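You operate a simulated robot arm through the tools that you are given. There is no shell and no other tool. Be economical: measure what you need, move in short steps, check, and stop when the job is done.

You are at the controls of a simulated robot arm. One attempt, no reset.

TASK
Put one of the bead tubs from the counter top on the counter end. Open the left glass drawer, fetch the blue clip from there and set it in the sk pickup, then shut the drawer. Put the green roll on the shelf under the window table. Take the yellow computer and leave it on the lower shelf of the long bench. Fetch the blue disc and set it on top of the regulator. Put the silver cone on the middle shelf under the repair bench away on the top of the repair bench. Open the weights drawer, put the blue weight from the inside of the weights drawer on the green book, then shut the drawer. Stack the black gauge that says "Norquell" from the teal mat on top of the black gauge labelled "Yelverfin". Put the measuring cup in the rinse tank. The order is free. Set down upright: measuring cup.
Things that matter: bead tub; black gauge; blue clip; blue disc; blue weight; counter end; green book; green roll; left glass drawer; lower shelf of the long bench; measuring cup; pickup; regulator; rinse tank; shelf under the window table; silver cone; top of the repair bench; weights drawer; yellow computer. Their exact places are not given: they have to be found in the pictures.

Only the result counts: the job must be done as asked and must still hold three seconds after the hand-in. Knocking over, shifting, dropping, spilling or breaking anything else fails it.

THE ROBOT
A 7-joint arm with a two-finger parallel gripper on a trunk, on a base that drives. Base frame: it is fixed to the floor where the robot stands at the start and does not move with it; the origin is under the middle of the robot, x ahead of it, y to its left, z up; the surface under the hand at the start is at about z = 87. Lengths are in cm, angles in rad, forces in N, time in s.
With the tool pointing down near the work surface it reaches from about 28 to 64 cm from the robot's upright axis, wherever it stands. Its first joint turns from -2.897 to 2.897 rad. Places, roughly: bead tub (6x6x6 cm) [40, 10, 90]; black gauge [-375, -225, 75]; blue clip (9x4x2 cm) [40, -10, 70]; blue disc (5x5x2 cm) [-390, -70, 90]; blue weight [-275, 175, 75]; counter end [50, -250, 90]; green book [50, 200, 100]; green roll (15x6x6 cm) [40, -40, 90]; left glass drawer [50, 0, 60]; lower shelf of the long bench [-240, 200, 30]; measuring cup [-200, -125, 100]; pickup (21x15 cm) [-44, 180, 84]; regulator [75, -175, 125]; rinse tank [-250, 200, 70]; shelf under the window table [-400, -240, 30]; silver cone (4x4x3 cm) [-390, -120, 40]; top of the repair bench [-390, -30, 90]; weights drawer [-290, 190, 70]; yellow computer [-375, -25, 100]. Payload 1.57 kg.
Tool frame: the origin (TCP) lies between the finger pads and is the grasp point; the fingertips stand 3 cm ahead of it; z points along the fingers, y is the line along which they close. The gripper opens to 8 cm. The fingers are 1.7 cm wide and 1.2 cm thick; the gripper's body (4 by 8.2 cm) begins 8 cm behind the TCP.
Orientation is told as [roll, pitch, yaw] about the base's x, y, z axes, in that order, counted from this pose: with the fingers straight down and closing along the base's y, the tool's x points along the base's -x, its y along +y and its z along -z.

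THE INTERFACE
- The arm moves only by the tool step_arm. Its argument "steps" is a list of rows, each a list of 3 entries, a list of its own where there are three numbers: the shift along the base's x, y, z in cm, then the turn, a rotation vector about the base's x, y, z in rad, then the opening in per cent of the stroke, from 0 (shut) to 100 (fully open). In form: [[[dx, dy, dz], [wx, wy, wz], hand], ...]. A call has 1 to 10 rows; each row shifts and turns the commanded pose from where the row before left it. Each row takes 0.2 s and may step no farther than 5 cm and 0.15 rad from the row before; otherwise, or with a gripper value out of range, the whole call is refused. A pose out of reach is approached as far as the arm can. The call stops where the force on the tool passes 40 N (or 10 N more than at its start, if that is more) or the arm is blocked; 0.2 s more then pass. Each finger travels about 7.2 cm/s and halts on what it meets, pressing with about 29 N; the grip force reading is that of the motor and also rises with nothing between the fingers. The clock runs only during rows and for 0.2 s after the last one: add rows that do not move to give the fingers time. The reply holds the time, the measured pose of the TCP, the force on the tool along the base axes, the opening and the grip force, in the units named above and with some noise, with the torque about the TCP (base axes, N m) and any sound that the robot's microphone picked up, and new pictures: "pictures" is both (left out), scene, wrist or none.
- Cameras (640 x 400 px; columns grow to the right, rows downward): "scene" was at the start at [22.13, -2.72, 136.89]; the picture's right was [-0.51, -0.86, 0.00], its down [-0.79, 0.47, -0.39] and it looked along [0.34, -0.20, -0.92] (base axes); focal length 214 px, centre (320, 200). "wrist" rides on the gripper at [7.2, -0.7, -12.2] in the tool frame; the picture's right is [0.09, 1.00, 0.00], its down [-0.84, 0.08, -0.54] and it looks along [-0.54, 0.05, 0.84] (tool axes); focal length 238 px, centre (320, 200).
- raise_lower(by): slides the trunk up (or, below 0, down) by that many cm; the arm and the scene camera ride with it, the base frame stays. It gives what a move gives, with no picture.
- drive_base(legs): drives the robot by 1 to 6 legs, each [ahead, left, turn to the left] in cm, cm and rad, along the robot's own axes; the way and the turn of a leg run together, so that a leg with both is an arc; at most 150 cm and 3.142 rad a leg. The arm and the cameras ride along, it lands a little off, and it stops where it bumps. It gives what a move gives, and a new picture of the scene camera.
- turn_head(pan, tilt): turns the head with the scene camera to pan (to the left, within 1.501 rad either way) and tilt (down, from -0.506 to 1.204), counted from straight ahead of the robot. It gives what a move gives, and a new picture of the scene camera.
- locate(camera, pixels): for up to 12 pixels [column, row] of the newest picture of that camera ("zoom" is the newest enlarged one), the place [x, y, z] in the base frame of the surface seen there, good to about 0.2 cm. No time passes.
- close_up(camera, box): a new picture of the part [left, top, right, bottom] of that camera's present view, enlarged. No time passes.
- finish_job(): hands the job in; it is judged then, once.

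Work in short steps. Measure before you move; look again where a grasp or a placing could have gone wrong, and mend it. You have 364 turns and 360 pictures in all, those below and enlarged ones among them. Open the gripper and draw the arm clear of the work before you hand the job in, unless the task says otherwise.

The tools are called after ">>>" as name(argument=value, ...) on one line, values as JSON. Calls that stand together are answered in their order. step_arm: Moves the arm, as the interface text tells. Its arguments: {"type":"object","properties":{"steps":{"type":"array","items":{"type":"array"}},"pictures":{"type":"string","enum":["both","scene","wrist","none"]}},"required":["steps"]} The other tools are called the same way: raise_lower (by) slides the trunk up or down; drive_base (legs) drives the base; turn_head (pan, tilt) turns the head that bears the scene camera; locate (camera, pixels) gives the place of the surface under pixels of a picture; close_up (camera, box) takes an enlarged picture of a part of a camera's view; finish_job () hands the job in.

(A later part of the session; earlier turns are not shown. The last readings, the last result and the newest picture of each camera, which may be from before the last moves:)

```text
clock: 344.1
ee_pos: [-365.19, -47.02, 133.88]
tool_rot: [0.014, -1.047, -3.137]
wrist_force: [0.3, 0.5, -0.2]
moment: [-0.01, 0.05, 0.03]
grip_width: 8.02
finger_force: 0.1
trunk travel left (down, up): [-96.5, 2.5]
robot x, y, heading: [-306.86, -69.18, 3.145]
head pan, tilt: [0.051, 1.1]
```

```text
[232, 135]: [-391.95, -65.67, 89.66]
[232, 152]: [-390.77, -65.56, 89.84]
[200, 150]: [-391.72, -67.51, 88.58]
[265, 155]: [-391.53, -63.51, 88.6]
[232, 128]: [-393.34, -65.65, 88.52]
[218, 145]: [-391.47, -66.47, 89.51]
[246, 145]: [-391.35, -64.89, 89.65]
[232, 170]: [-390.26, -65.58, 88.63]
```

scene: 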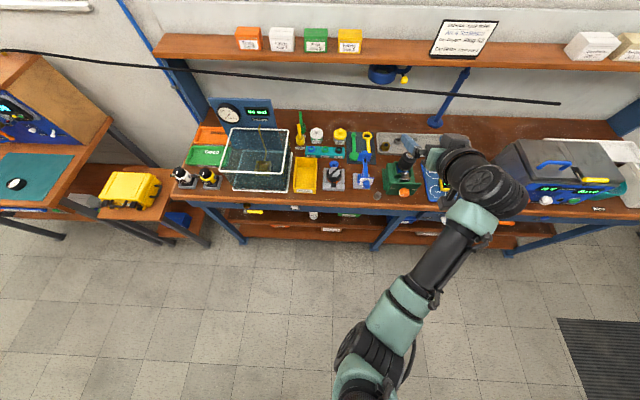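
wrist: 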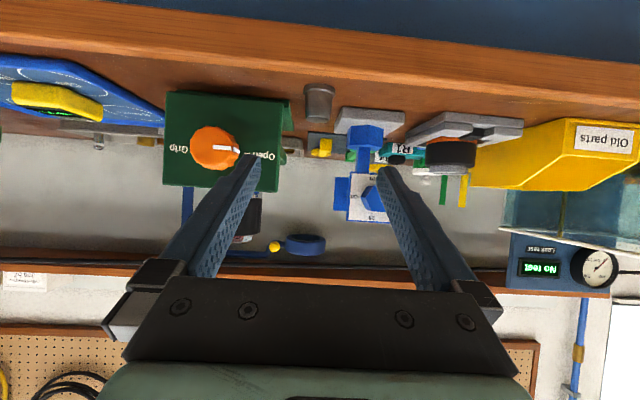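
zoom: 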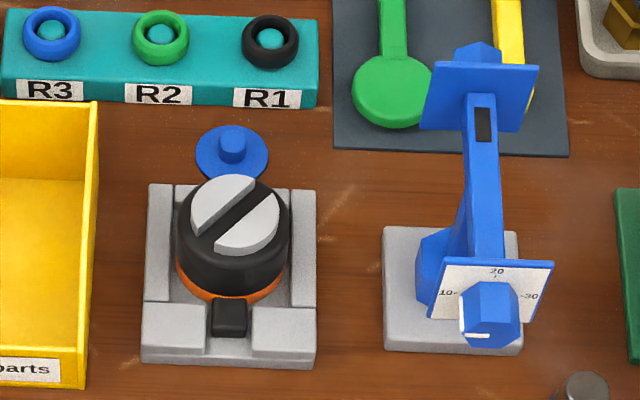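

Knob centre (−391.3,−65.6), z 88.6–89.85. I straighten the tool, then move over it.

>>> step_arm(steps=[[[0, 0, -1], [0, -0.131, 0], 50], [[0, 0, -1], [0, -0.131, 0], 50], [[0, 0, -1], [0, -0.131, 0], 50], [[0, 0, -1], [0, -0.131, 0], 50], [[0, 0, -1], [0, -0.131, 0], 50], [[0, 0, -1], [0, -0.131, 0], 50], [[0, 0, -1], [0, -0.131, 0], 50], [[0, 0, -1], [0, -0.128, 0], 50]], pictures="none")

>>> drive_base(legs=[[24, 18, 0]])

>>> raise_lower(by=-22)

>>> step_arm(steps=[[[0, 0, 0], [0, 0, 0], 50]])

```text
clock: 345.9
ee_pos: [-365.15, -46.96, 125.84]
tool_rot: [0.019, 0.002, -3.139]
wrist_force: [0.6, 0.1, -1.2]
moment: [0.01, -0.03, 0.01]
grip_width: 4.0
finger_force: 0.1
trunk travel left (down, up): [-96.5, 2.5]
robot x, y, heading: [-307.09, -69.32, 3.143]
head pan, tilt: [0.051, 1.1]
```

```text
clock: 348.0
ee_pos: [-388.99, -64.92, 125.9]
tool_rot: [0.019, -0.001, -3.139]
wrist_force: [-0.7, 0.0, 0.3]
moment: [-0.02, 0.01, 0.03]
grip_width: 4.01
finger_force: 0.1
trunk travel left (down, up): [-96.5, 2.5]
robot x, y, heading: [-330.99, -87.01, 3.144]
head pan, tilt: [0.051, 1.1]
```

scene: 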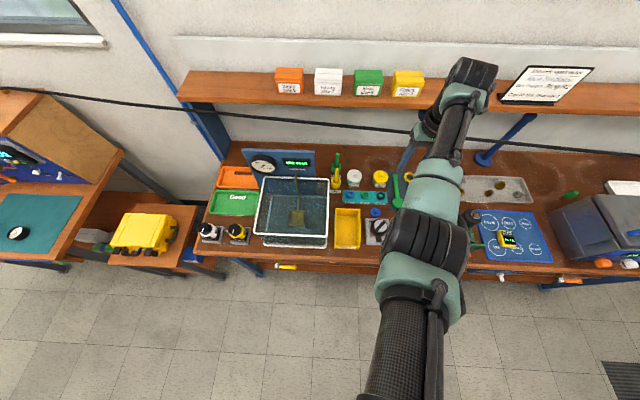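

```text
clock: 350.3
ee_pos: [-388.98, -65.05, 103.84]
tool_rot: [0.018, 0.001, -3.14]
wrist_force: [-0.1, -0.4, -0.2]
moment: [-0.02, 0.02, -0.01]
grip_width: 4.01
finger_force: 0.0
trunk travel left (down, up): [-74.5, 24.5]
robot x, y, heading: [-330.69, -87.42, 3.142]
head pan, tilt: [0.051, 1.1]
```

```text
clock: 350.7
ee_pos: [-389.07, -65.04, 103.88]
tool_rot: [0.02, -0.002, -3.14]
wrist_force: [0.6, 0.2, -0.7]
moment: [0.02, 0.05, 0.0]
grip_width: 3.99
finger_force: 0.0
trunk travel left (down, up): [-74.5, 24.5]
robot x, y, heading: [-330.43, -87.21, 3.139]
head pan, tilt: [0.051, 1.1]
```

scene: 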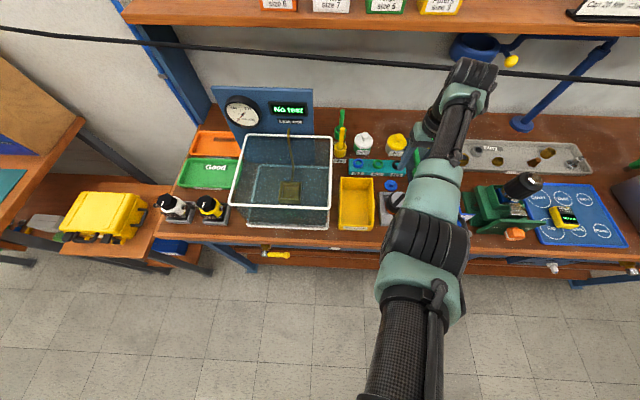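
wrist: 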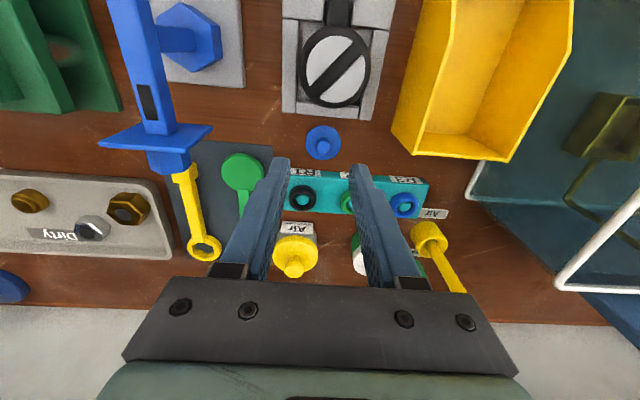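

The disc is at wrist (322,143). I locate its knob.

>>> locate(camera="wrist", pixels=[[322, 147], [306, 143], [339, 143], [322, 128], [322, 158], [316, 148], [329, 148], [165, 140], [335, 100]])

```text
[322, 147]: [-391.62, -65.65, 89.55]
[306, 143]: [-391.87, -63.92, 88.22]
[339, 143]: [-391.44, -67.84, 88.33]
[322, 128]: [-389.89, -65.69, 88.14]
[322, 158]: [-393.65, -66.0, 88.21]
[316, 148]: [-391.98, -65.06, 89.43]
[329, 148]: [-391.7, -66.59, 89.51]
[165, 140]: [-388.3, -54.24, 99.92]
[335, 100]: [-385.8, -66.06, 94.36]
```

Knob centre (−391.65,−65.8). I descend above it to check alignment.

>>> step_arm(steps=[[[-2.5, -0.75, -1], [0, 0, 0], 50], [[0, 0, -4], [0, 0, 0], 50], [[0, 0, -4], [0, 0, 0], 50], [[0, 0, 0], [0, 0, 0], 50]], pictures="wrist")

```text
clock: 351.7
ee_pos: [-389.96, -66.46, 95.35]
tool_rot: [0.019, -0.003, -3.139]
wrist_force: [-0.3, 0.1, 0.3]
moment: [-0.01, 0.03, -0.01]
grip_width: 3.98
finger_force: 0.1
out of reach, approached as far as the arm can: row 2, 3
trunk travel left (down, up): [-74.5, 24.5]
robot x, y, heading: [-331.05, -87.54, 3.146]
head pan, tilt: [0.051, 1.1]
```

wrist: 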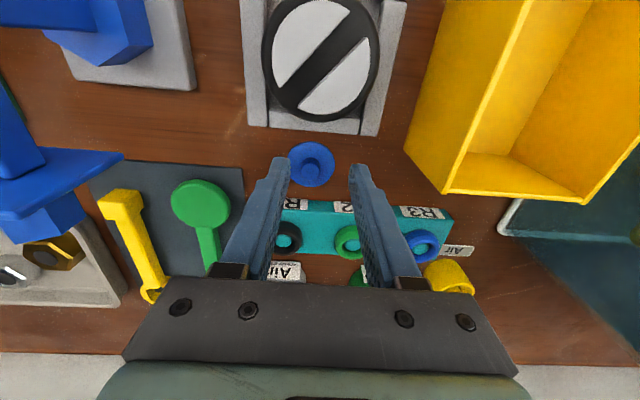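

The arm is at its reach limit; I go back up, bring the base 5 cm nearer and lower the trunk some.

>>> step_arm(steps=[[[2, 0.5, 3], [0, 0, 0], 50], [[2, 0, 4], [0, 0, 0], 50], [[2, 0, 2], [0, 0, 0], 50], [[0, 0, 0], [0, 0, 0], 50]], pictures="none")

>>> drive_base(legs=[[5.5, 0, 0]])

>>> step_arm(steps=[[[0, 0, 0], [0, 0, 0], 50]], pictures="wrist")

```text
clock: 352.7
ee_pos: [-383.87, -65.8, 104.58]
tool_rot: [0.02, 0.002, -3.141]
wrist_force: [0.6, -0.7, 0.2]
moment: [-0.01, 0.01, -0.01]
grip_width: 4.01
finger_force: 0.0
trunk travel left (down, up): [-74.5, 24.5]
robot x, y, heading: [-330.91, -87.44, 3.141]
head pan, tilt: [0.051, 1.1]
```

```text
clock: 353.7
ee_pos: [-389.46, -65.71, 104.71]
tool_rot: [0.018, 0.0, -3.141]
wrist_force: [0.4, -0.2, -0.3]
moment: [-0.01, -0.03, 0.01]
grip_width: 3.99
finger_force: 0.1
trunk travel left (down, up): [-74.5, 24.5]
robot x, y, heading: [-336.4, -87.35, 3.142]
head pan, tilt: [0.051, 1.1]
```

scene: 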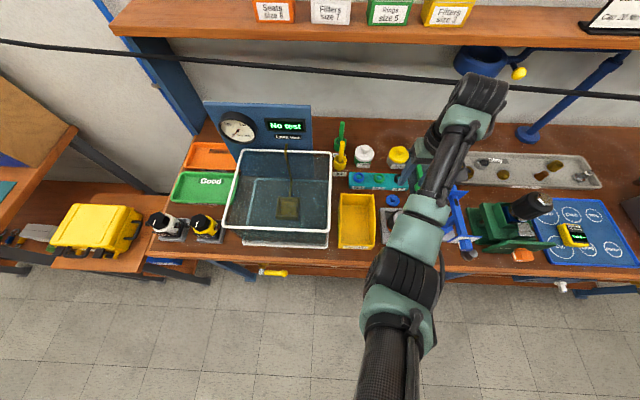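

```text
clock: 354.1
ee_pos: [-389.42, -65.75, 104.61]
tool_rot: [0.02, -0.003, -3.141]
wrist_force: [0.0, 0.4, -0.5]
moment: [0.01, 0.0, -0.01]
grip_width: 4.01
finger_force: 0.0
trunk travel left (down, up): [-74.5, 24.5]
robot x, y, heading: [-336.44, -87.12, 3.136]
head pan, tilt: [0.051, 1.1]
```

wrist: 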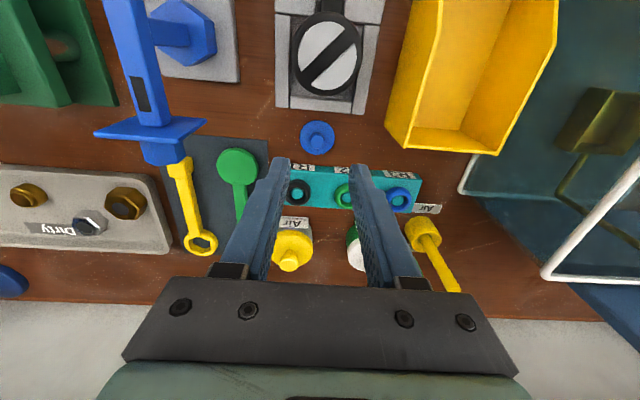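

Now I shift over the knob, lower the trunk 8 and check.

>>> step_arm(steps=[[[-2.2, 0, 0], [0, 0, 0], 50], [[0, 0, 0], [0, 0, 0], 50]], pictures="none")

>>> raise_lower(by=-8)

>>> step_arm(steps=[[[0, 0, -2.5], [0, 0, 0], 50], [[0, 0, 0], [0, 0, 0], 50]], pictures="wrist")

```text
clock: 354.7
ee_pos: [-391.53, -65.5, 104.66]
tool_rot: [0.019, 0.0, -3.141]
wrist_force: [1.0, -0.6, 0.2]
moment: [0.02, -0.03, -0.03]
grip_width: 4.01
finger_force: 0.0
trunk travel left (down, up): [-74.5, 24.5]
robot x, y, heading: [-336.36, -87.5, 3.138]
head pan, tilt: [0.051, 1.1]
```

```text
clock: 355.8
ee_pos: [-391.56, -65.64, 96.65]
tool_rot: [0.019, 0.0, -3.139]
wrist_force: [-0.6, -0.4, 0.0]
moment: [0.01, -0.01, 0.01]
grip_width: 4.0
finger_force: 0.0
trunk travel left (down, up): [-66.5, 32.5]
robot x, y, heading: [-336.78, -87.13, 3.139]
head pan, tilt: [0.051, 1.1]
```

```text
clock: 356.4
ee_pos: [-391.49, -65.66, 94.03]
tool_rot: [0.019, 0.0, -3.141]
wrist_force: [0.1, 0.2, 0.5]
moment: [0.01, -0.01, 0.02]
grip_width: 4.01
finger_force: 0.1
trunk travel left (down, up): [-66.5, 32.5]
robot x, y, heading: [-336.48, -87.04, 3.136]
head pan, tilt: [0.051, 1.1]
```

wrist: 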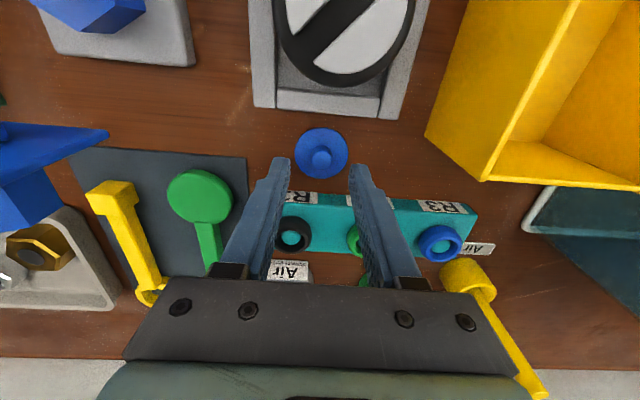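

Aligned. Lower 2.3 cm and grip the knob.

>>> step_arm(steps=[[[-0.1, -0.1, -1.3], [0, 0, 0], 50], [[0, 0, -1], [0, 0, 0], 50], [[0, 0, 0], [0, 0, 0], 50], [[0, 0, 0], [0, 0, 0], 0], [[0, 0, 0], [0, 0, 0], 0], [[0, 0, 0], [0, 0, 0], 0]], pictures="wrist")

```text
clock: 357.8
ee_pos: [-391.68, -65.79, 91.95]
tool_rot: [0.02, -0.002, -3.141]
wrist_force: [-0.1, -1.2, 2.1]
moment: [0.0, -0.02, 0.01]
grip_width: 1.39
finger_force: 29.1
trunk travel left (down, up): [-66.5, 32.5]
robot x, y, heading: [-336.45, -87.08, 3.138]
head pan, tilt: [0.051, 1.1]
```

wrist: 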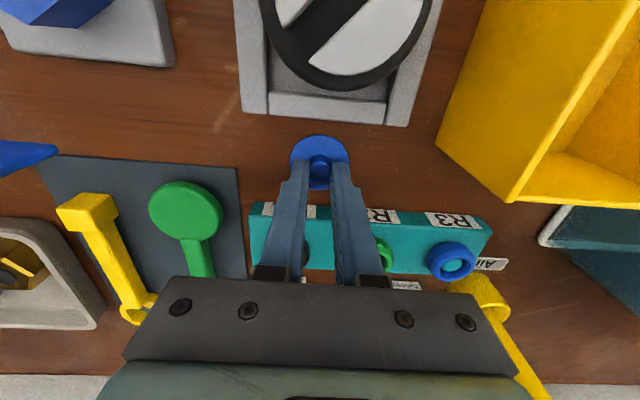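

Gripped (1.39 cm). I lift and check that it is held.

>>> step_arm(steps=[[[0, 0, 2], [0, 0, 0], 0], [[0, 0, 4], [0, 0, 0], 0], [[0, 0, 5], [0, 0, 0], 0], [[0, 0, 5], [0, 0, 0], 0], [[3, 0, 3], [0, 0, 0], 0]], pictures="wrist")

>>> raise_lower(by=15)

>>> drive_base(legs=[[-36, 0, 0], [0, -138, 0]])

```text
clock: 359.0
ee_pos: [-388.37, -65.39, 110.93]
tool_rot: [0.021, 0.0, 3.139]
wrist_force: [1.0, 0.0, 0.1]
moment: [-0.02, 0.0, -0.02]
grip_width: 1.32
finger_force: 29.1
trunk travel left (down, up): [-66.5, 32.5]
robot x, y, heading: [-336.21, -87.56, 3.135]
head pan, tilt: [0.051, 1.1]
```

wrist: 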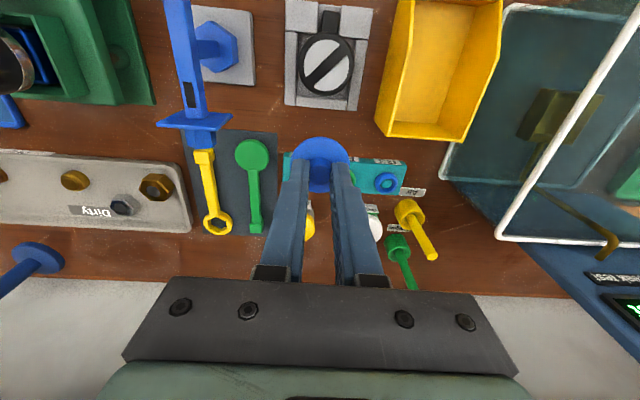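

```text
clock: 360.8
ee_pos: [-388.62, -65.47, 125.9]
tool_rot: [0.02, -0.001, -3.141]
wrist_force: [0.2, -0.1, -0.4]
moment: [0.01, 0.02, 0.0]
grip_width: 1.37
finger_force: 29.2
trunk travel left (down, up): [-81.5, 17.5]
robot x, y, heading: [-336.31, -87.33, 3.136]
head pan, tilt: [0.051, 1.1]
```

```text
clock: 369.6
ee_pos: [-349.59, 73.75, 125.76]
tool_rot: [0.02, 0.001, 3.118]
wrist_force: [-0.2, -0.6, 0.0]
moment: [0.02, 0.02, 0.03]
grip_width: 1.34
finger_force: 29.2
trunk travel left (down, up): [-81.5, 17.5]
robot x, y, heading: [-297.99, 50.83, 3.114]
head pan, tilt: [0.051, 1.1]
```

scene: 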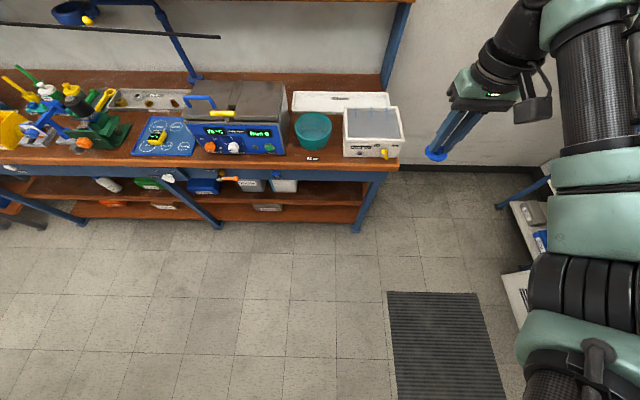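

Disc held. I drive back east along y≈48 then turn around toward the counter.

>>> drive_base(legs=[[0, 0, 0.028], [-115, 0, 0], [-112, 0, 0], [0, 0, -1.571], [0, 0, -1.571]])

>>> turn_head(pan=-0.3, tilt=0.5)

```text
clock: 388.6
ee_pos: [-19.92, 31.62, 125.85]
tool_rot: [0.019, 0.0, 0.035]
wrist_force: [-1.1, 0.5, -0.2]
moment: [0.03, 0.01, 0.02]
grip_width: 1.49
finger_force: 28.7
trunk travel left (down, up): [-81.5, 17.5]
robot x, y, heading: [-72.82, 51.37, 0.032]
head pan, tilt: [0.051, 1.1]
```

scene: 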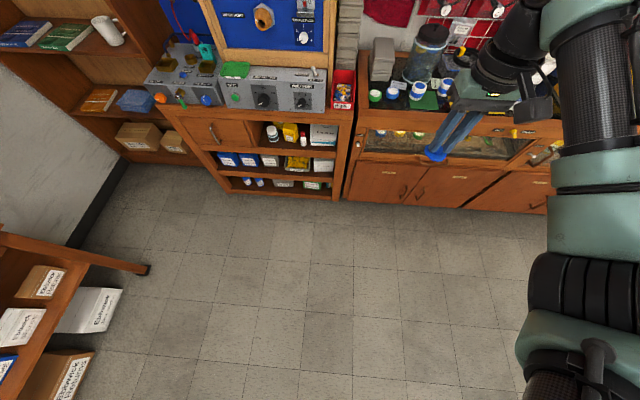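

```text
clock: 389.6
ee_pos: [-20.01, 31.56, 125.88]
tool_rot: [0.02, 0.001, 0.034]
wrist_force: [0.2, -0.7, -0.8]
moment: [0.0, -0.02, -0.01]
grip_width: 1.49
finger_force: 29.0
trunk travel left (down, up): [-81.5, 17.5]
robot x, y, heading: [-72.92, 51.28, 0.031]
head pan, tilt: [-0.3, 0.499]
```

scene: 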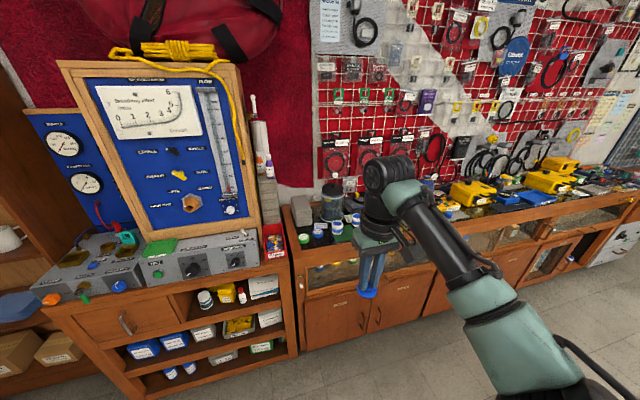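

I align and strafe right to the regulator's position.

>>> drive_base(legs=[[0, 0, -0.032], [0, -100, 0], [0, -94, 0]])

>>> turn_head(pan=-0.1, tilt=0.4)

>>> step_arm(steps=[[[0, 0, 0], [0, 0, 0], 0]], pictures="wrist")

```text
clock: 399.7
ee_pos: [-23.28, -164.25, 125.88]
tool_rot: [0.02, 0.001, -0.006]
wrist_force: [-0.7, 0.4, 0.1]
moment: [-0.01, 0.03, 0.0]
grip_width: 1.46
finger_force: 29.3
trunk travel left (down, up): [-81.5, 17.5]
robot x, y, heading: [-75.4, -142.19, -0.011]
head pan, tilt: [-0.3, 0.499]
```

scene: 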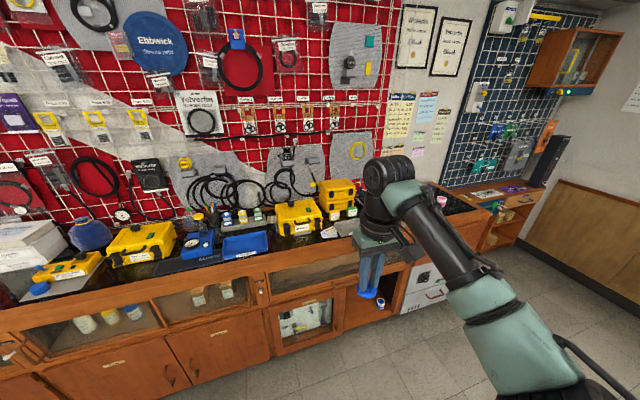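

```text
clock: 400.4
ee_pos: [-23.28, -164.3, 125.83]
tool_rot: [0.019, 0.002, -0.009]
wrist_force: [0.2, -0.8, 0.6]
moment: [0.01, -0.03, -0.02]
grip_width: 1.45
finger_force: 29.4
trunk travel left (down, up): [-81.5, 17.5]
robot x, y, heading: [-75.21, -141.64, -0.015]
head pan, tilt: [-0.099, 0.4]
```

scene: 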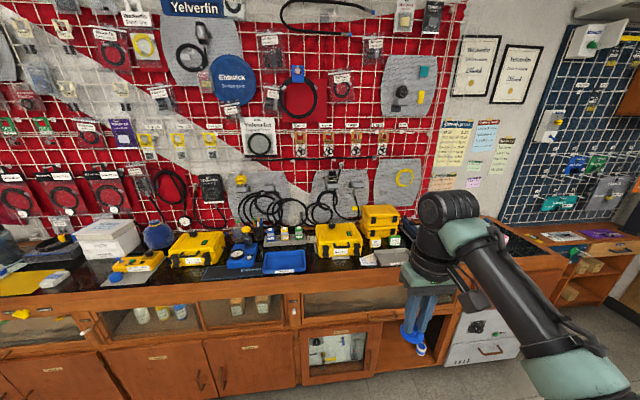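

```text
clock: 400.8
ee_pos: [-23.24, -164.31, 125.78]
tool_rot: [0.02, -0.001, -0.008]
wrist_force: [-0.7, 0.1, -0.6]
moment: [-0.03, -0.01, 0.01]
grip_width: 1.45
finger_force: 28.8
trunk travel left (down, up): [-81.5, 17.5]
robot x, y, heading: [-75.38, -141.82, -0.01]
head pan, tilt: [-0.099, 0.4]
```

wrist: 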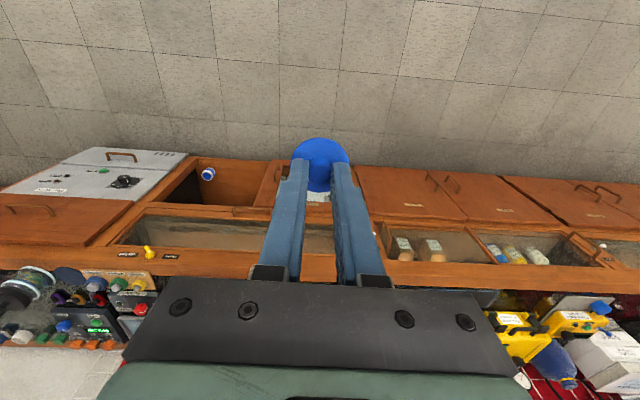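

I zoom on the regulator to measure its top and surroundings.

>>> close_up(camera="scene", box=[310, 140, 400, 220])

>>> close_up(camera="scene", box=[340, 155, 372, 190])

```text
5.00 times, centred on (355, 180) of scene
```

zoom: 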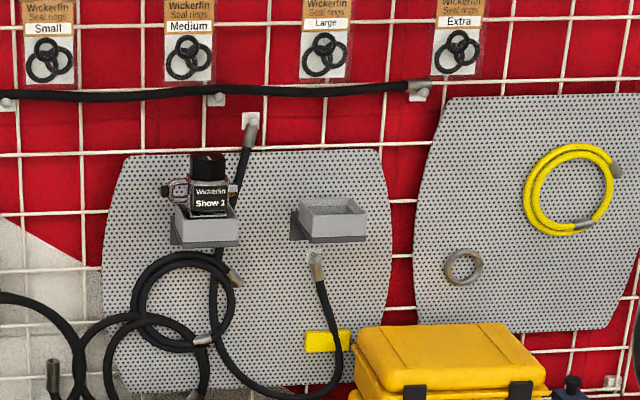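

```text
11.43 times, centred on (356, 172) of scene
```

zoom: 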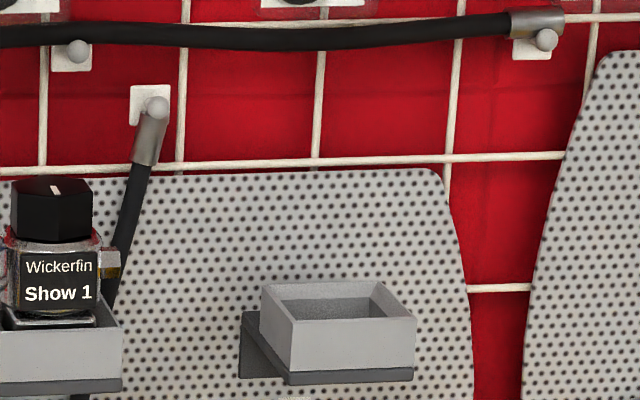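

I locate the regulator top and wall items above it.

>>> locate(camera="zoom", pixels=[[50, 190], [50, 183], [50, 210], [150, 105], [80, 35], [540, 35], [300, 200], [50, 240], [20, 200], [85, 200]])

>>> locate(camera="scene", pixels=[[346, 145], [320, 145], [350, 128], [352, 160], [350, 118], [365, 155]])

```text
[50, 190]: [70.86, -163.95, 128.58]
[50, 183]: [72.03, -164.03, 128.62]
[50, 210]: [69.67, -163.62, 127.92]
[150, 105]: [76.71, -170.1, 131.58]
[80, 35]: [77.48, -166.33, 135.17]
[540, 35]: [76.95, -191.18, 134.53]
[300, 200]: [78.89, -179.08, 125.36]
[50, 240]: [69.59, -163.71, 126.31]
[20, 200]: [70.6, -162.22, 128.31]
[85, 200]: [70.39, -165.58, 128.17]
```

```text
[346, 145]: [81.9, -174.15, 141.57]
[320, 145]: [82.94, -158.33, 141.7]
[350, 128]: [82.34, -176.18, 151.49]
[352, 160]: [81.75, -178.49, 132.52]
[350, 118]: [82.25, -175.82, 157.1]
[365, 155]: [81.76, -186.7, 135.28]
```

Regulator knob top z 128.6, centre ≈ (71.4,−163.9). I raise the arm, adjust the trunk and drive up to the counter.

>>> step_arm(steps=[[[0, 0, 4], [0, 0, 0.1], 0], [[0, 0, 4], [0, 0, 0.1], 0], [[0, 0, 4], [0, 0, 0.1], 0], [[0, 0, 4], [0, 0, 0.1], 0], [[0, 0, 4], [0, 0, 0.1], 0], [[0, 0, 4], [0, 0, 0.1], 0]], pictures="none")

>>> raise_lower(by=-13)

>>> drive_base(legs=[[72, -14, 0.01]])

>>> turn_head(pan=-0.1, tilt=0.3)

```text
clock: 402.4
ee_pos: [-23.03, -164.72, 145.23]
tool_rot: [0.12, 0.01, 0.593]
wrist_force: [-0.9, -1.0, 0.5]
moment: [0.05, 0.0, 0.0]
grip_width: 1.45
finger_force: 28.6
trunk travel left (down, up): [-81.5, 17.5]
robot x, y, heading: [-75.26, -142.15, -0.013]
head pan, tilt: [-0.099, 0.4]
stopped in row 6: the arm was blocked; the commanded pose is now the measured one
```

```text
clock: 404.0
ee_pos: [-23.04, -164.72, 132.31]
tool_rot: [0.122, 0.01, 0.588]
wrist_force: [-0.7, 0.1, -1.4]
moment: [0.02, 0.04, 0.03]
grip_width: 1.47
finger_force: 29.5
trunk travel left (down, up): [-68.5, 30.5]
robot x, y, heading: [-75.29, -141.89, -0.014]
head pan, tilt: [-0.099, 0.4]
```

```text
clock: 407.9
ee_pos: [47.93, -177.55, 132.18]
tool_rot: [0.12, 0.009, 0.612]
wrist_force: [0.0, 0.2, -1.2]
moment: [0.04, -0.02, 0.01]
grip_width: 1.45
finger_force: 29.2
trunk travel left (down, up): [-68.5, 30.5]
robot x, y, heading: [-4.83, -156.19, 0.009]
head pan, tilt: [-0.099, 0.4]
```

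scene: 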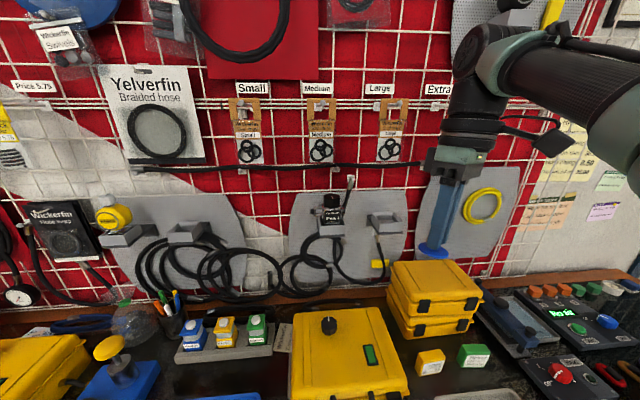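

```text
clock: 408.6
ee_pos: [47.93, -177.58, 132.1]
tool_rot: [0.123, 0.008, 0.614]
wrist_force: [1.0, 0.1, -0.1]
moment: [-0.01, 0.01, 0.01]
grip_width: 1.47
finger_force: 28.5
trunk travel left (down, up): [-68.5, 30.5]
robot x, y, heading: [-5.02, -156.15, 0.013]
head pan, tilt: [-0.099, 0.3]
```

scene: 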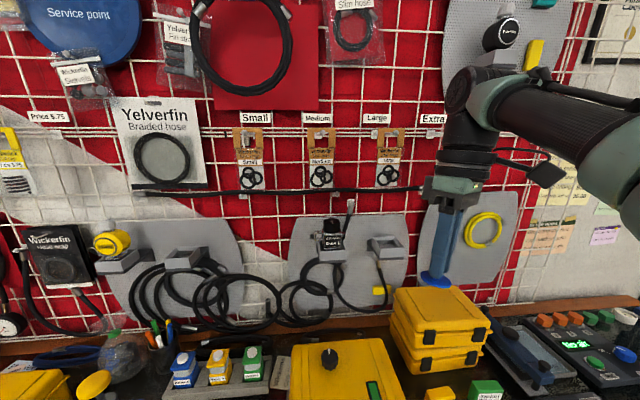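

The tool tilted 0.12 rad when the arm was blocked at the top. I raise the trunk a little, drive 4 cm closer and correct the tilt while extending part-way.

>>> raise_lower(by=6)

>>> drive_base(legs=[[4, 0, -0.01]])

>>> step_arm(steps=[[[2, 1.5, 0], [-0.03, -0.02, 0], 0], [[2, 1.5, 0], [-0.035, -0.025, 0], 0], [[2, 1.5, 0], [-0.035, -0.025, 0], 0], [[0, 0, 0], [0, 0, 0], 0]])

```text
clock: 409.6
ee_pos: [47.9, -177.5, 138.17]
tool_rot: [0.12, 0.008, 0.612]
wrist_force: [0.4, -0.9, -0.9]
moment: [0.0, 0.0, -0.02]
grip_width: 1.45
finger_force: 29.3
trunk travel left (down, up): [-74.5, 24.5]
robot x, y, heading: [-4.87, -156.01, 0.009]
head pan, tilt: [-0.099, 0.3]
```

```text
clock: 410.5
ee_pos: [51.46, -178.14, 138.15]
tool_rot: [0.122, 0.01, 0.602]
wrist_force: [0.1, 0.2, -1.2]
moment: [0.05, 0.02, -0.01]
grip_width: 1.46
finger_force: 29.0
trunk travel left (down, up): [-74.5, 24.5]
robot x, y, heading: [-0.49, -156.02, -0.001]
head pan, tilt: [-0.099, 0.3]
```

scene: 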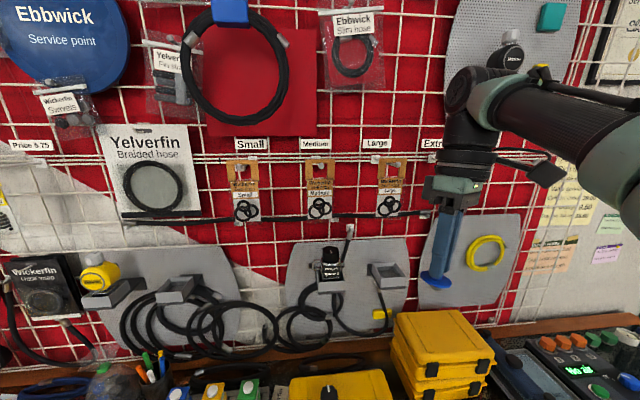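

```text
clock: 411.5
ee_pos: [57.59, -173.74, 138.13]
tool_rot: [-0.001, 0.008, 0.602]
wrist_force: [0.6, -0.3, -0.3]
moment: [0.02, 0.01, 0.0]
grip_width: 1.46
finger_force: 28.7
trunk travel left (down, up): [-74.5, 24.5]
robot x, y, heading: [-0.71, -156.52, 0.001]
head pan, tilt: [-0.099, 0.3]
```

scene: 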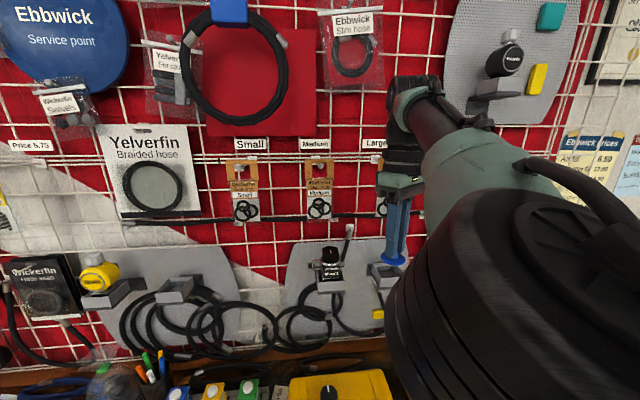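
wrist: 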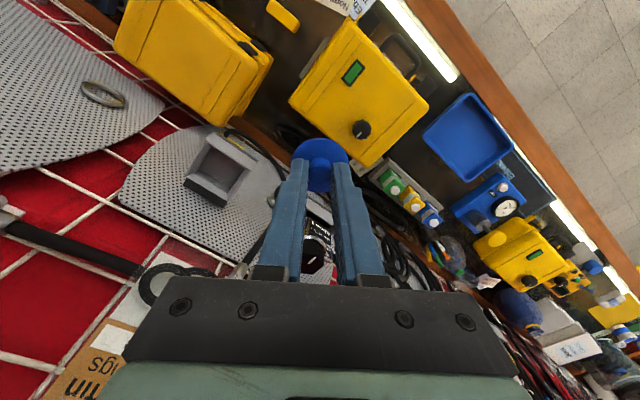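

Tilt is corrected. I zoom on the held disc and the regulator to check levelness and heights.

>>> close_up(camera="scene", box=[300, 200, 420, 300])

>>> locate(camera="zoom", pixels=[[505, 235], [560, 245], [450, 240], [505, 255], [160, 185], [160, 195], [135, 190], [185, 190], [240, 115]])

```text
4.00 times, centred on (360, 250) of scene
```

zoom: 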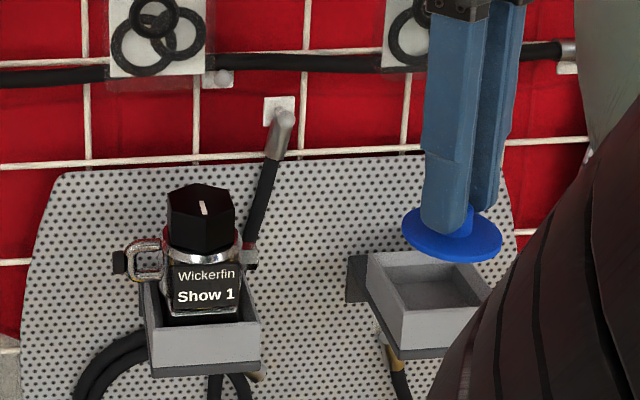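

```text
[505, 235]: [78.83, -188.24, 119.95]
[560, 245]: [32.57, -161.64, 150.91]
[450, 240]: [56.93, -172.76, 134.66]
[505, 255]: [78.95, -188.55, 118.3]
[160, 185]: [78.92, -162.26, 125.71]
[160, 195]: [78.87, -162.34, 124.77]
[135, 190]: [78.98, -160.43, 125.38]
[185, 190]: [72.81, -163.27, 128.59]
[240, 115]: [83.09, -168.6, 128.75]
```

I check the disc's levelness and regulator knob extents by more points.

>>> locate(camera="zoom", pixels=[[412, 222], [495, 238], [460, 250], [430, 245], [485, 215], [175, 195], [228, 197], [200, 215], [205, 186], [172, 210], [232, 208]])

```text
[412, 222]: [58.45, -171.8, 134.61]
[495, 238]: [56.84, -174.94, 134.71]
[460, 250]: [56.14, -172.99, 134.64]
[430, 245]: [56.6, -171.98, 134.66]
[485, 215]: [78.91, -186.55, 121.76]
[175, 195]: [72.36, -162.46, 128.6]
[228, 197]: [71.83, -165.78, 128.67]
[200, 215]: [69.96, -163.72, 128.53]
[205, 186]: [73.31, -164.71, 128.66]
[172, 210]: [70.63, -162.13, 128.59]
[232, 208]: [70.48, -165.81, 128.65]
```

Disc is level (base ≈134.2 at TCP 138.1). Knob top centre (71.65,−164.0). I move over it at this height.

>>> step_arm(steps=[[[2.5, 2.2, 0.5], [0, 0, 0], 0], [[2.5, 2.2, 0], [0, 0, 0], 0], [[2.5, 2, 0], [0, 0, 0], 0], [[2.5, 1.7, 0], [0, 0, 0], 0], [[2.2, 1, 0], [0, 0, 0], 0], [[1.85, 0.65, 0], [0, 0, 0], 0], [[0, 0, 0], [0, 0, 0], 0]])

>>> close_up(camera="scene", box=[270, 180, 390, 290])

```text
clock: 413.1
ee_pos: [60.25, -163.74, 137.55]
tool_rot: [-0.003, 0.008, 0.601]
wrist_force: [0.2, -0.3, -0.8]
moment: [0.03, -0.01, 0.02]
grip_width: 1.48
finger_force: 28.9
out of reach, approached as far as the arm can: row 1, 2, 3, 4, 5, 6
trunk travel left (down, up): [-74.5, 24.5]
robot x, y, heading: [-0.43, -156.17, 0.003]
head pan, tilt: [-0.099, 0.3]
```

scene: 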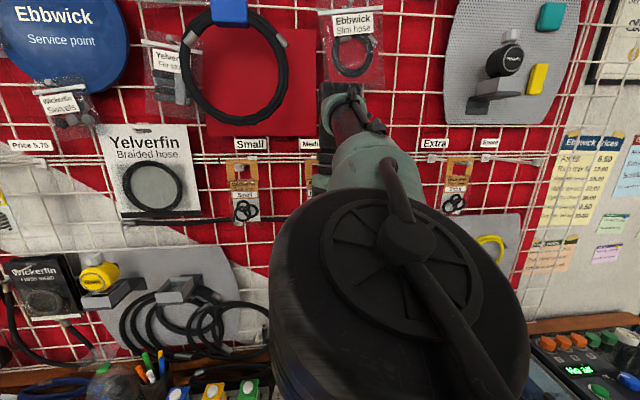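
wrist: 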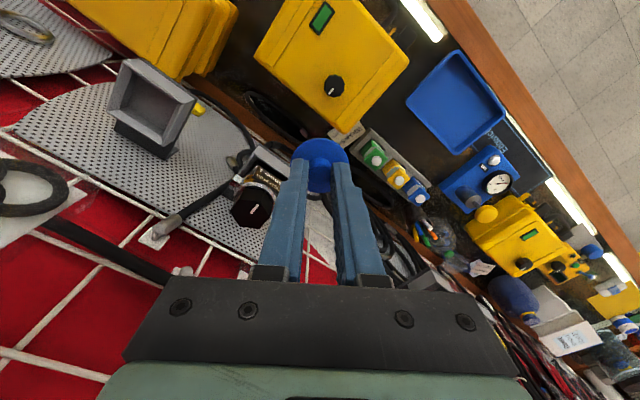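

```text
3.64 times, centred on (330, 235) of scene
```

zoom: 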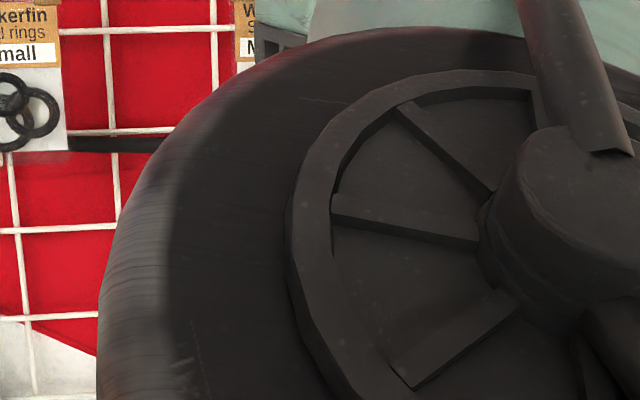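

The arm is out of reach because the shoulder is too low for this height. I retract, raise the trunk 24 cm, bring the arm down correspondingly and retry.

>>> step_arm(steps=[[[-4, -1, 0], [0, 0, 0], 0], [[-3, -1, 0], [0, 0, 0], 0], [[0, 0, 0], [0, 0, 0], 0]], pictures="none")

>>> raise_lower(by=24)

>>> step_arm(steps=[[[0, 0, -5], [0, 0, 0], 0], [[0, 0, -5], [0, 0, 0], 0], [[0, 0, -5], [0, 0, 0], 0], [[0, 0, -5], [0, 0, 0], 0], [[0, 0, -3], [0, 0, 0], 0], [[0, 0, 0], [0, 0, 0], 0]])

```text
clock: 413.9
ee_pos: [58.57, -166.64, 139.42]
tool_rot: [0.0, 0.011, 0.604]
wrist_force: [0.1, -0.2, -0.5]
moment: [-0.05, -0.03, 0.01]
grip_width: 1.43
finger_force: 29.4
out of reach, approached as far as the arm can: row 1, 2
trunk travel left (down, up): [-74.5, 24.5]
robot x, y, heading: [-0.99, -155.84, -0.003]
head pan, tilt: [-0.099, 0.3]
```

```text
clock: 416.4
ee_pos: [58.67, -166.66, 163.36]
tool_rot: [0.0, 0.008, 0.601]
wrist_force: [1.0, -0.4, 0.6]
moment: [0.01, 0.0, 0.01]
grip_width: 1.45
finger_force: 29.4
trunk travel left (down, up): [-98.5, 0.5]
robot x, y, heading: [-1.06, -156.23, -0.003]
head pan, tilt: [-0.099, 0.3]
```

```text
clock: 417.8
ee_pos: [63.67, -167.59, 141.87]
tool_rot: [0.001, 0.012, 0.601]
wrist_force: [0.5, -0.3, 0.2]
moment: [0.01, 0.02, 0.04]
grip_width: 1.48
finger_force: 28.7
out of reach, approached as far as the arm can: row 1, 2, 3, 4
trunk travel left (down, up): [-98.5, 0.5]
robot x, y, heading: [-0.73, -156.17, 0.004]
head pan, tilt: [-0.099, 0.3]
```

scene: 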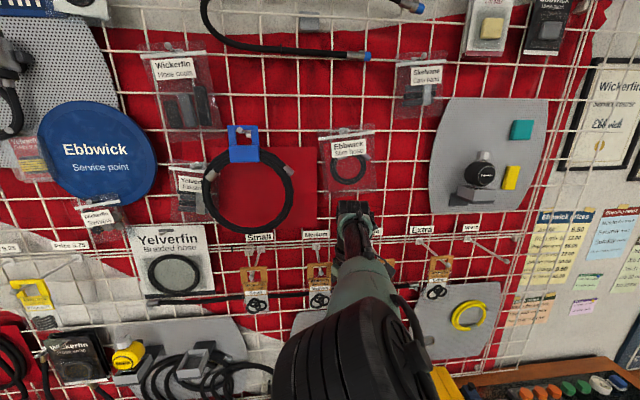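
wrist: 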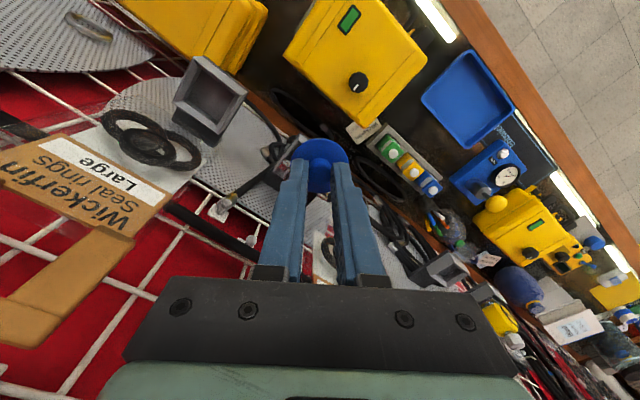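

The retreat again didn't follow — the last-joint limit. I add +0.6 yaw to free it and move back a bit.

>>> step_arm(steps=[[[-1, 0, 0], [0, 0, 0.15], 0], [[-1, 0, 0], [0, 0, 0.15], 0], [[-1, 0, 0], [0, 0, 0.15], 0], [[-1, 0, 0], [0, 0, 0.15], 0], [[-1, 0, 0], [0, 0, 0], 0], [[0, 0, 0], [0, 0, 0], 0]])

```text
clock: 419.2
ee_pos: [63.69, -168.63, 142.02]
tool_rot: [0.001, 0.011, 1.205]
wrist_force: [-0.5, -0.3, 0.3]
moment: [-0.03, 0.01, 0.01]
grip_width: 1.47
finger_force: 28.9
out of reach, approached as far as the arm can: row 1, 2, 3, 4, 5
trunk travel left (down, up): [-98.5, 0.5]
robot x, y, heading: [-0.81, -155.91, -0.007]
head pan, tilt: [-0.099, 0.3]
```

scene: 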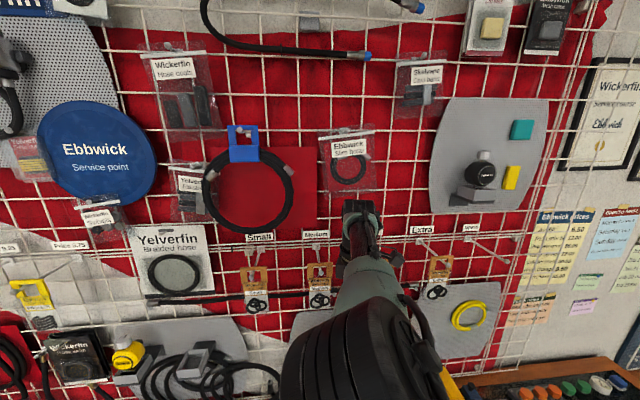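
wrist: 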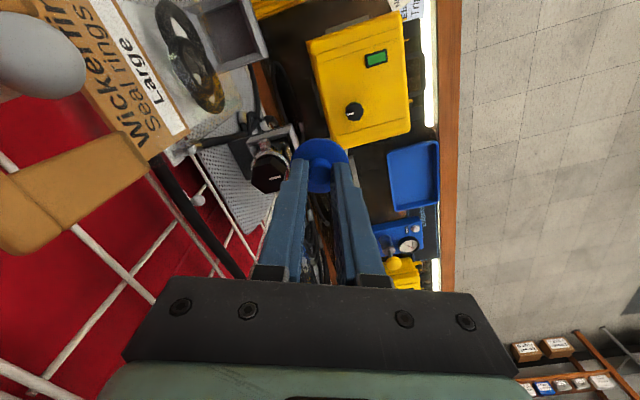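

I back the base off to free space and experiment there to get the elbow into a good configuration.

>>> drive_base(legs=[[-45, 0, 0]])

>>> step_arm(steps=[[[0, 0, 0], [0, 0, -0.15], 0], [[0, 0, 0], [0, 0, -0.15], 0], [[0, 0, 0], [0, 0, -0.15], 0], [[0, 0, 0], [0, 0, -0.15], 0], [[0, 0, 0], [0, 0, -0.15], 0], [[0, 0, 0], [0, 0, -0.15], 0], [[0, 0, 0], [0, 0, -0.15], 0], [[0, 0, 0], [0, 0, -0.15], 0]], pictures="scene")

```text
clock: 421.9
ee_pos: [18.67, -168.72, 141.98]
tool_rot: [0.001, 0.01, 1.201]
wrist_force: [-0.1, 0.4, -0.2]
moment: [0.03, 0.0, 0.0]
grip_width: 1.44
finger_force: 29.4
trunk travel left (down, up): [-98.5, 0.5]
robot x, y, heading: [-45.71, -156.19, -0.004]
head pan, tilt: [-0.099, 0.3]
```

scene: 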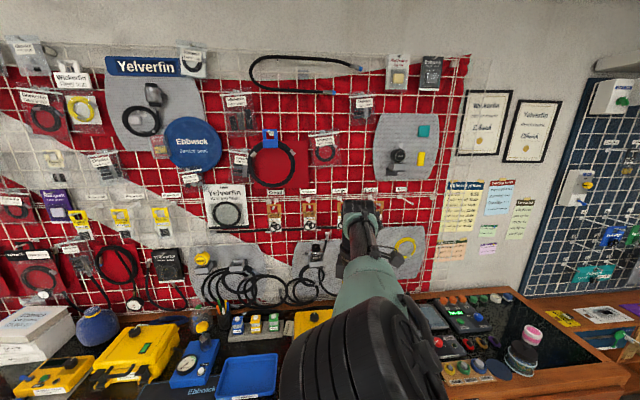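

```text
clock: 423.7
ee_pos: [18.48, -168.81, 142.11]
tool_rot: [0.003, 0.01, -0.001]
wrist_force: [-0.5, -0.4, -0.6]
moment: [0.02, 0.0, 0.02]
grip_width: 1.51
finger_force: 28.9
trunk travel left (down, up): [-98.5, 0.5]
robot x, y, heading: [-46.05, -156.14, -0.007]
head pan, tilt: [-0.099, 0.3]
```

scene: 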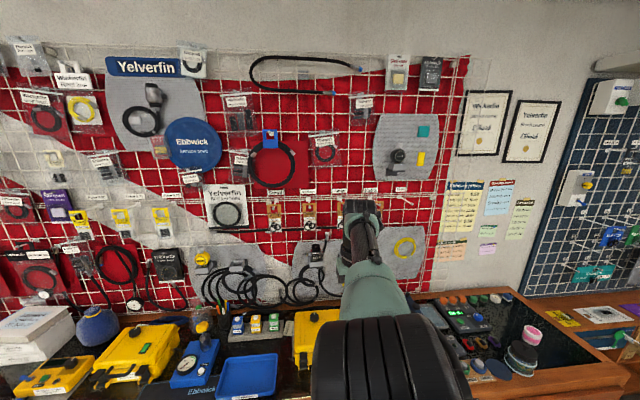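

Now I test a retreat and a right/left move in this pose.

>>> step_arm(steps=[[[-3, 0, 0], [0, 0, 0], 0], [[-3, 0, 0], [0, 0, 0], 0], [[0, 0, 0], [0, 0, 0], 0]], pictures="none")

>>> step_arm(steps=[[[0, -3, 0], [0, 0, 0], 0], [[0, -3, 0], [0, 0, 0], 0], [[0, 0, 0], [0, 0, 0], 0]], pictures="none")

>>> step_arm(steps=[[[0, 0, -3], [0, 0, 0], 0], [[0, 0, -3], [0, 0, 0], 0], [[0, 0, 0], [0, 0, 0], 0]], pictures="none")

```text
clock: 424.5
ee_pos: [18.14, -169.36, 142.27]
tool_rot: [0.001, 0.012, 0.001]
wrist_force: [0.1, 0.2, -1.0]
moment: [0.0, -0.05, -0.01]
grip_width: 1.46
finger_force: 29.0
out of reach, approached as far as the arm can: row 1, 2
trunk travel left (down, up): [-98.5, 0.5]
robot x, y, heading: [-45.88, -156.05, 0.002]
head pan, tilt: [-0.099, 0.3]
```

```text
clock: 425.3
ee_pos: [16.54, -174.93, 142.27]
tool_rot: [0.0, 0.011, 0.001]
wrist_force: [0.4, 0.0, 0.2]
moment: [-0.03, 0.02, -0.01]
grip_width: 1.44
finger_force: 28.4
out of reach, approached as far as the arm can: row 1, 2
trunk travel left (down, up): [-98.5, 0.5]
robot x, y, heading: [-46.46, -156.17, 0.002]
head pan, tilt: [-0.099, 0.3]
```

```text
clock: 426.1
ee_pos: [16.62, -175.18, 136.27]
tool_rot: [0.002, 0.012, 0.002]
wrist_force: [0.8, 0.2, 0.5]
moment: [0.02, 0.0, 0.01]
grip_width: 1.46
finger_force: 28.8
trunk travel left (down, up): [-98.5, 0.5]
robot x, y, heading: [-46.0, -156.35, -0.005]
head pan, tilt: [-0.099, 0.3]
```

Down works but not retreat. I lower further and then retreat.

>>> step_arm(steps=[[[0, 0, -4], [0, 0, 0], 0], [[0, 0, -4], [0, 0, 0], 0], [[-2, 0, -4], [0, 0, 0], 0], [[-3, 0, -3], [0, 0, 0], 0], [[-3, 0, -3], [0, 0, 0], 0], [[-4, 0, 0], [0, 0, 0], 0], [[-4, 0, 0], [0, 0, 0], 0], [[0, 0, 0], [0, 0, 0], 0]])

```text
clock: 427.9
ee_pos: [9.71, -179.11, 114.33]
tool_rot: [0.001, 0.012, 0.001]
wrist_force: [-0.1, -0.9, 0.1]
moment: [-0.02, 0.02, 0.03]
grip_width: 1.48
finger_force: 29.8
out of reach, approached as far as the arm can: row 2, 3, 4, 5, 6, 7
trunk travel left (down, up): [-98.5, 0.5]
robot x, y, heading: [-46.12, -155.86, 0.004]
head pan, tilt: [-0.099, 0.3]
```

scene: 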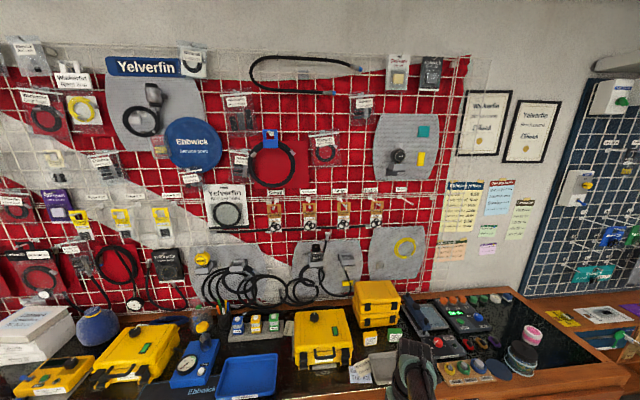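
wrist: 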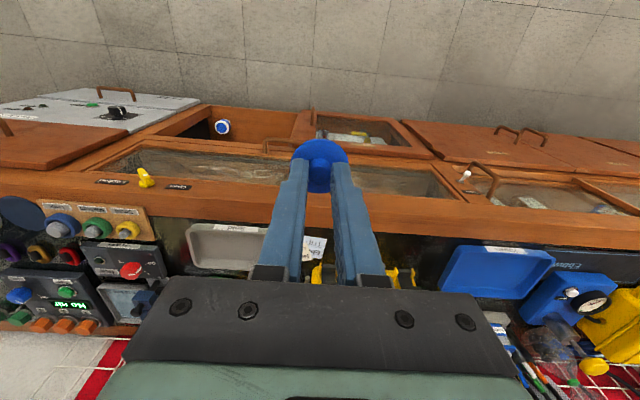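

I add +0.9 yaw here (well below the wall items) and retreat again.

>>> step_arm(steps=[[[0, 0, 2], [0, 0, 0.15], 0], [[0, 0, 2], [0, 0, 0.15], 0], [[0, 0, 2], [0, 0, 0.15], 0], [[0, 0, 2], [0, 0, 0.15], 0], [[0, 0, 2], [0, 0, 0.15], 0], [[0, 0, 2], [0, 0, 0.15], 0], [[-2, 0, 2], [0, 0, 0], 0], [[-2, 0, 2], [0, 0, 0], 0], [[0, 0, 0], [0, 0, 0], 0]])

```text
clock: 429.9
ee_pos: [13.01, -182.13, 128.31]
tool_rot: [0.003, 0.01, 0.901]
wrist_force: [-0.2, 0.0, -1.0]
moment: [0.0, 0.02, 0.01]
grip_width: 1.48
finger_force: 29.2
out of reach, approached as far as the arm can: row 1, 2, 3, 4, 5, 6, 7, 8
trunk travel left (down, up): [-98.5, 0.5]
robot x, y, heading: [-45.83, -156.01, 0.003]
head pan, tilt: [-0.099, 0.3]
```

scene: 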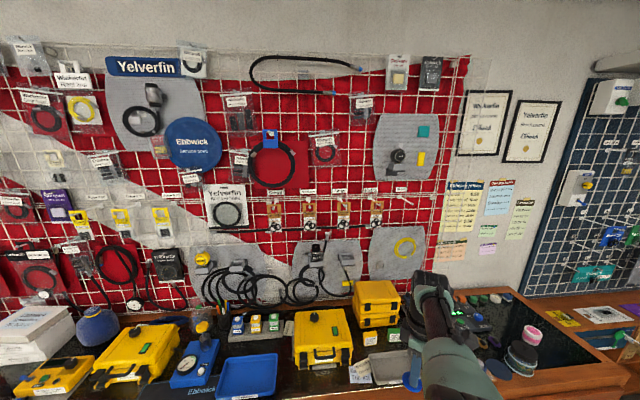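
wrist: 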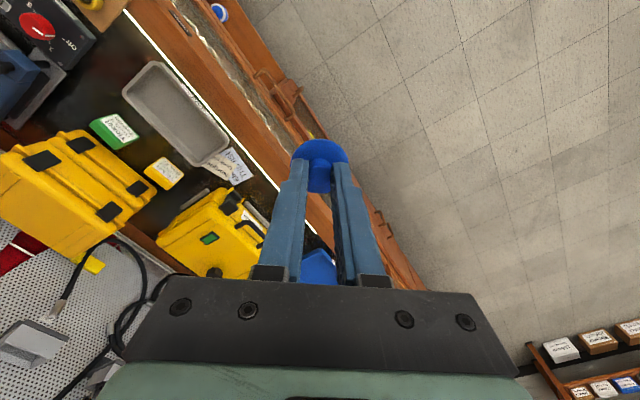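

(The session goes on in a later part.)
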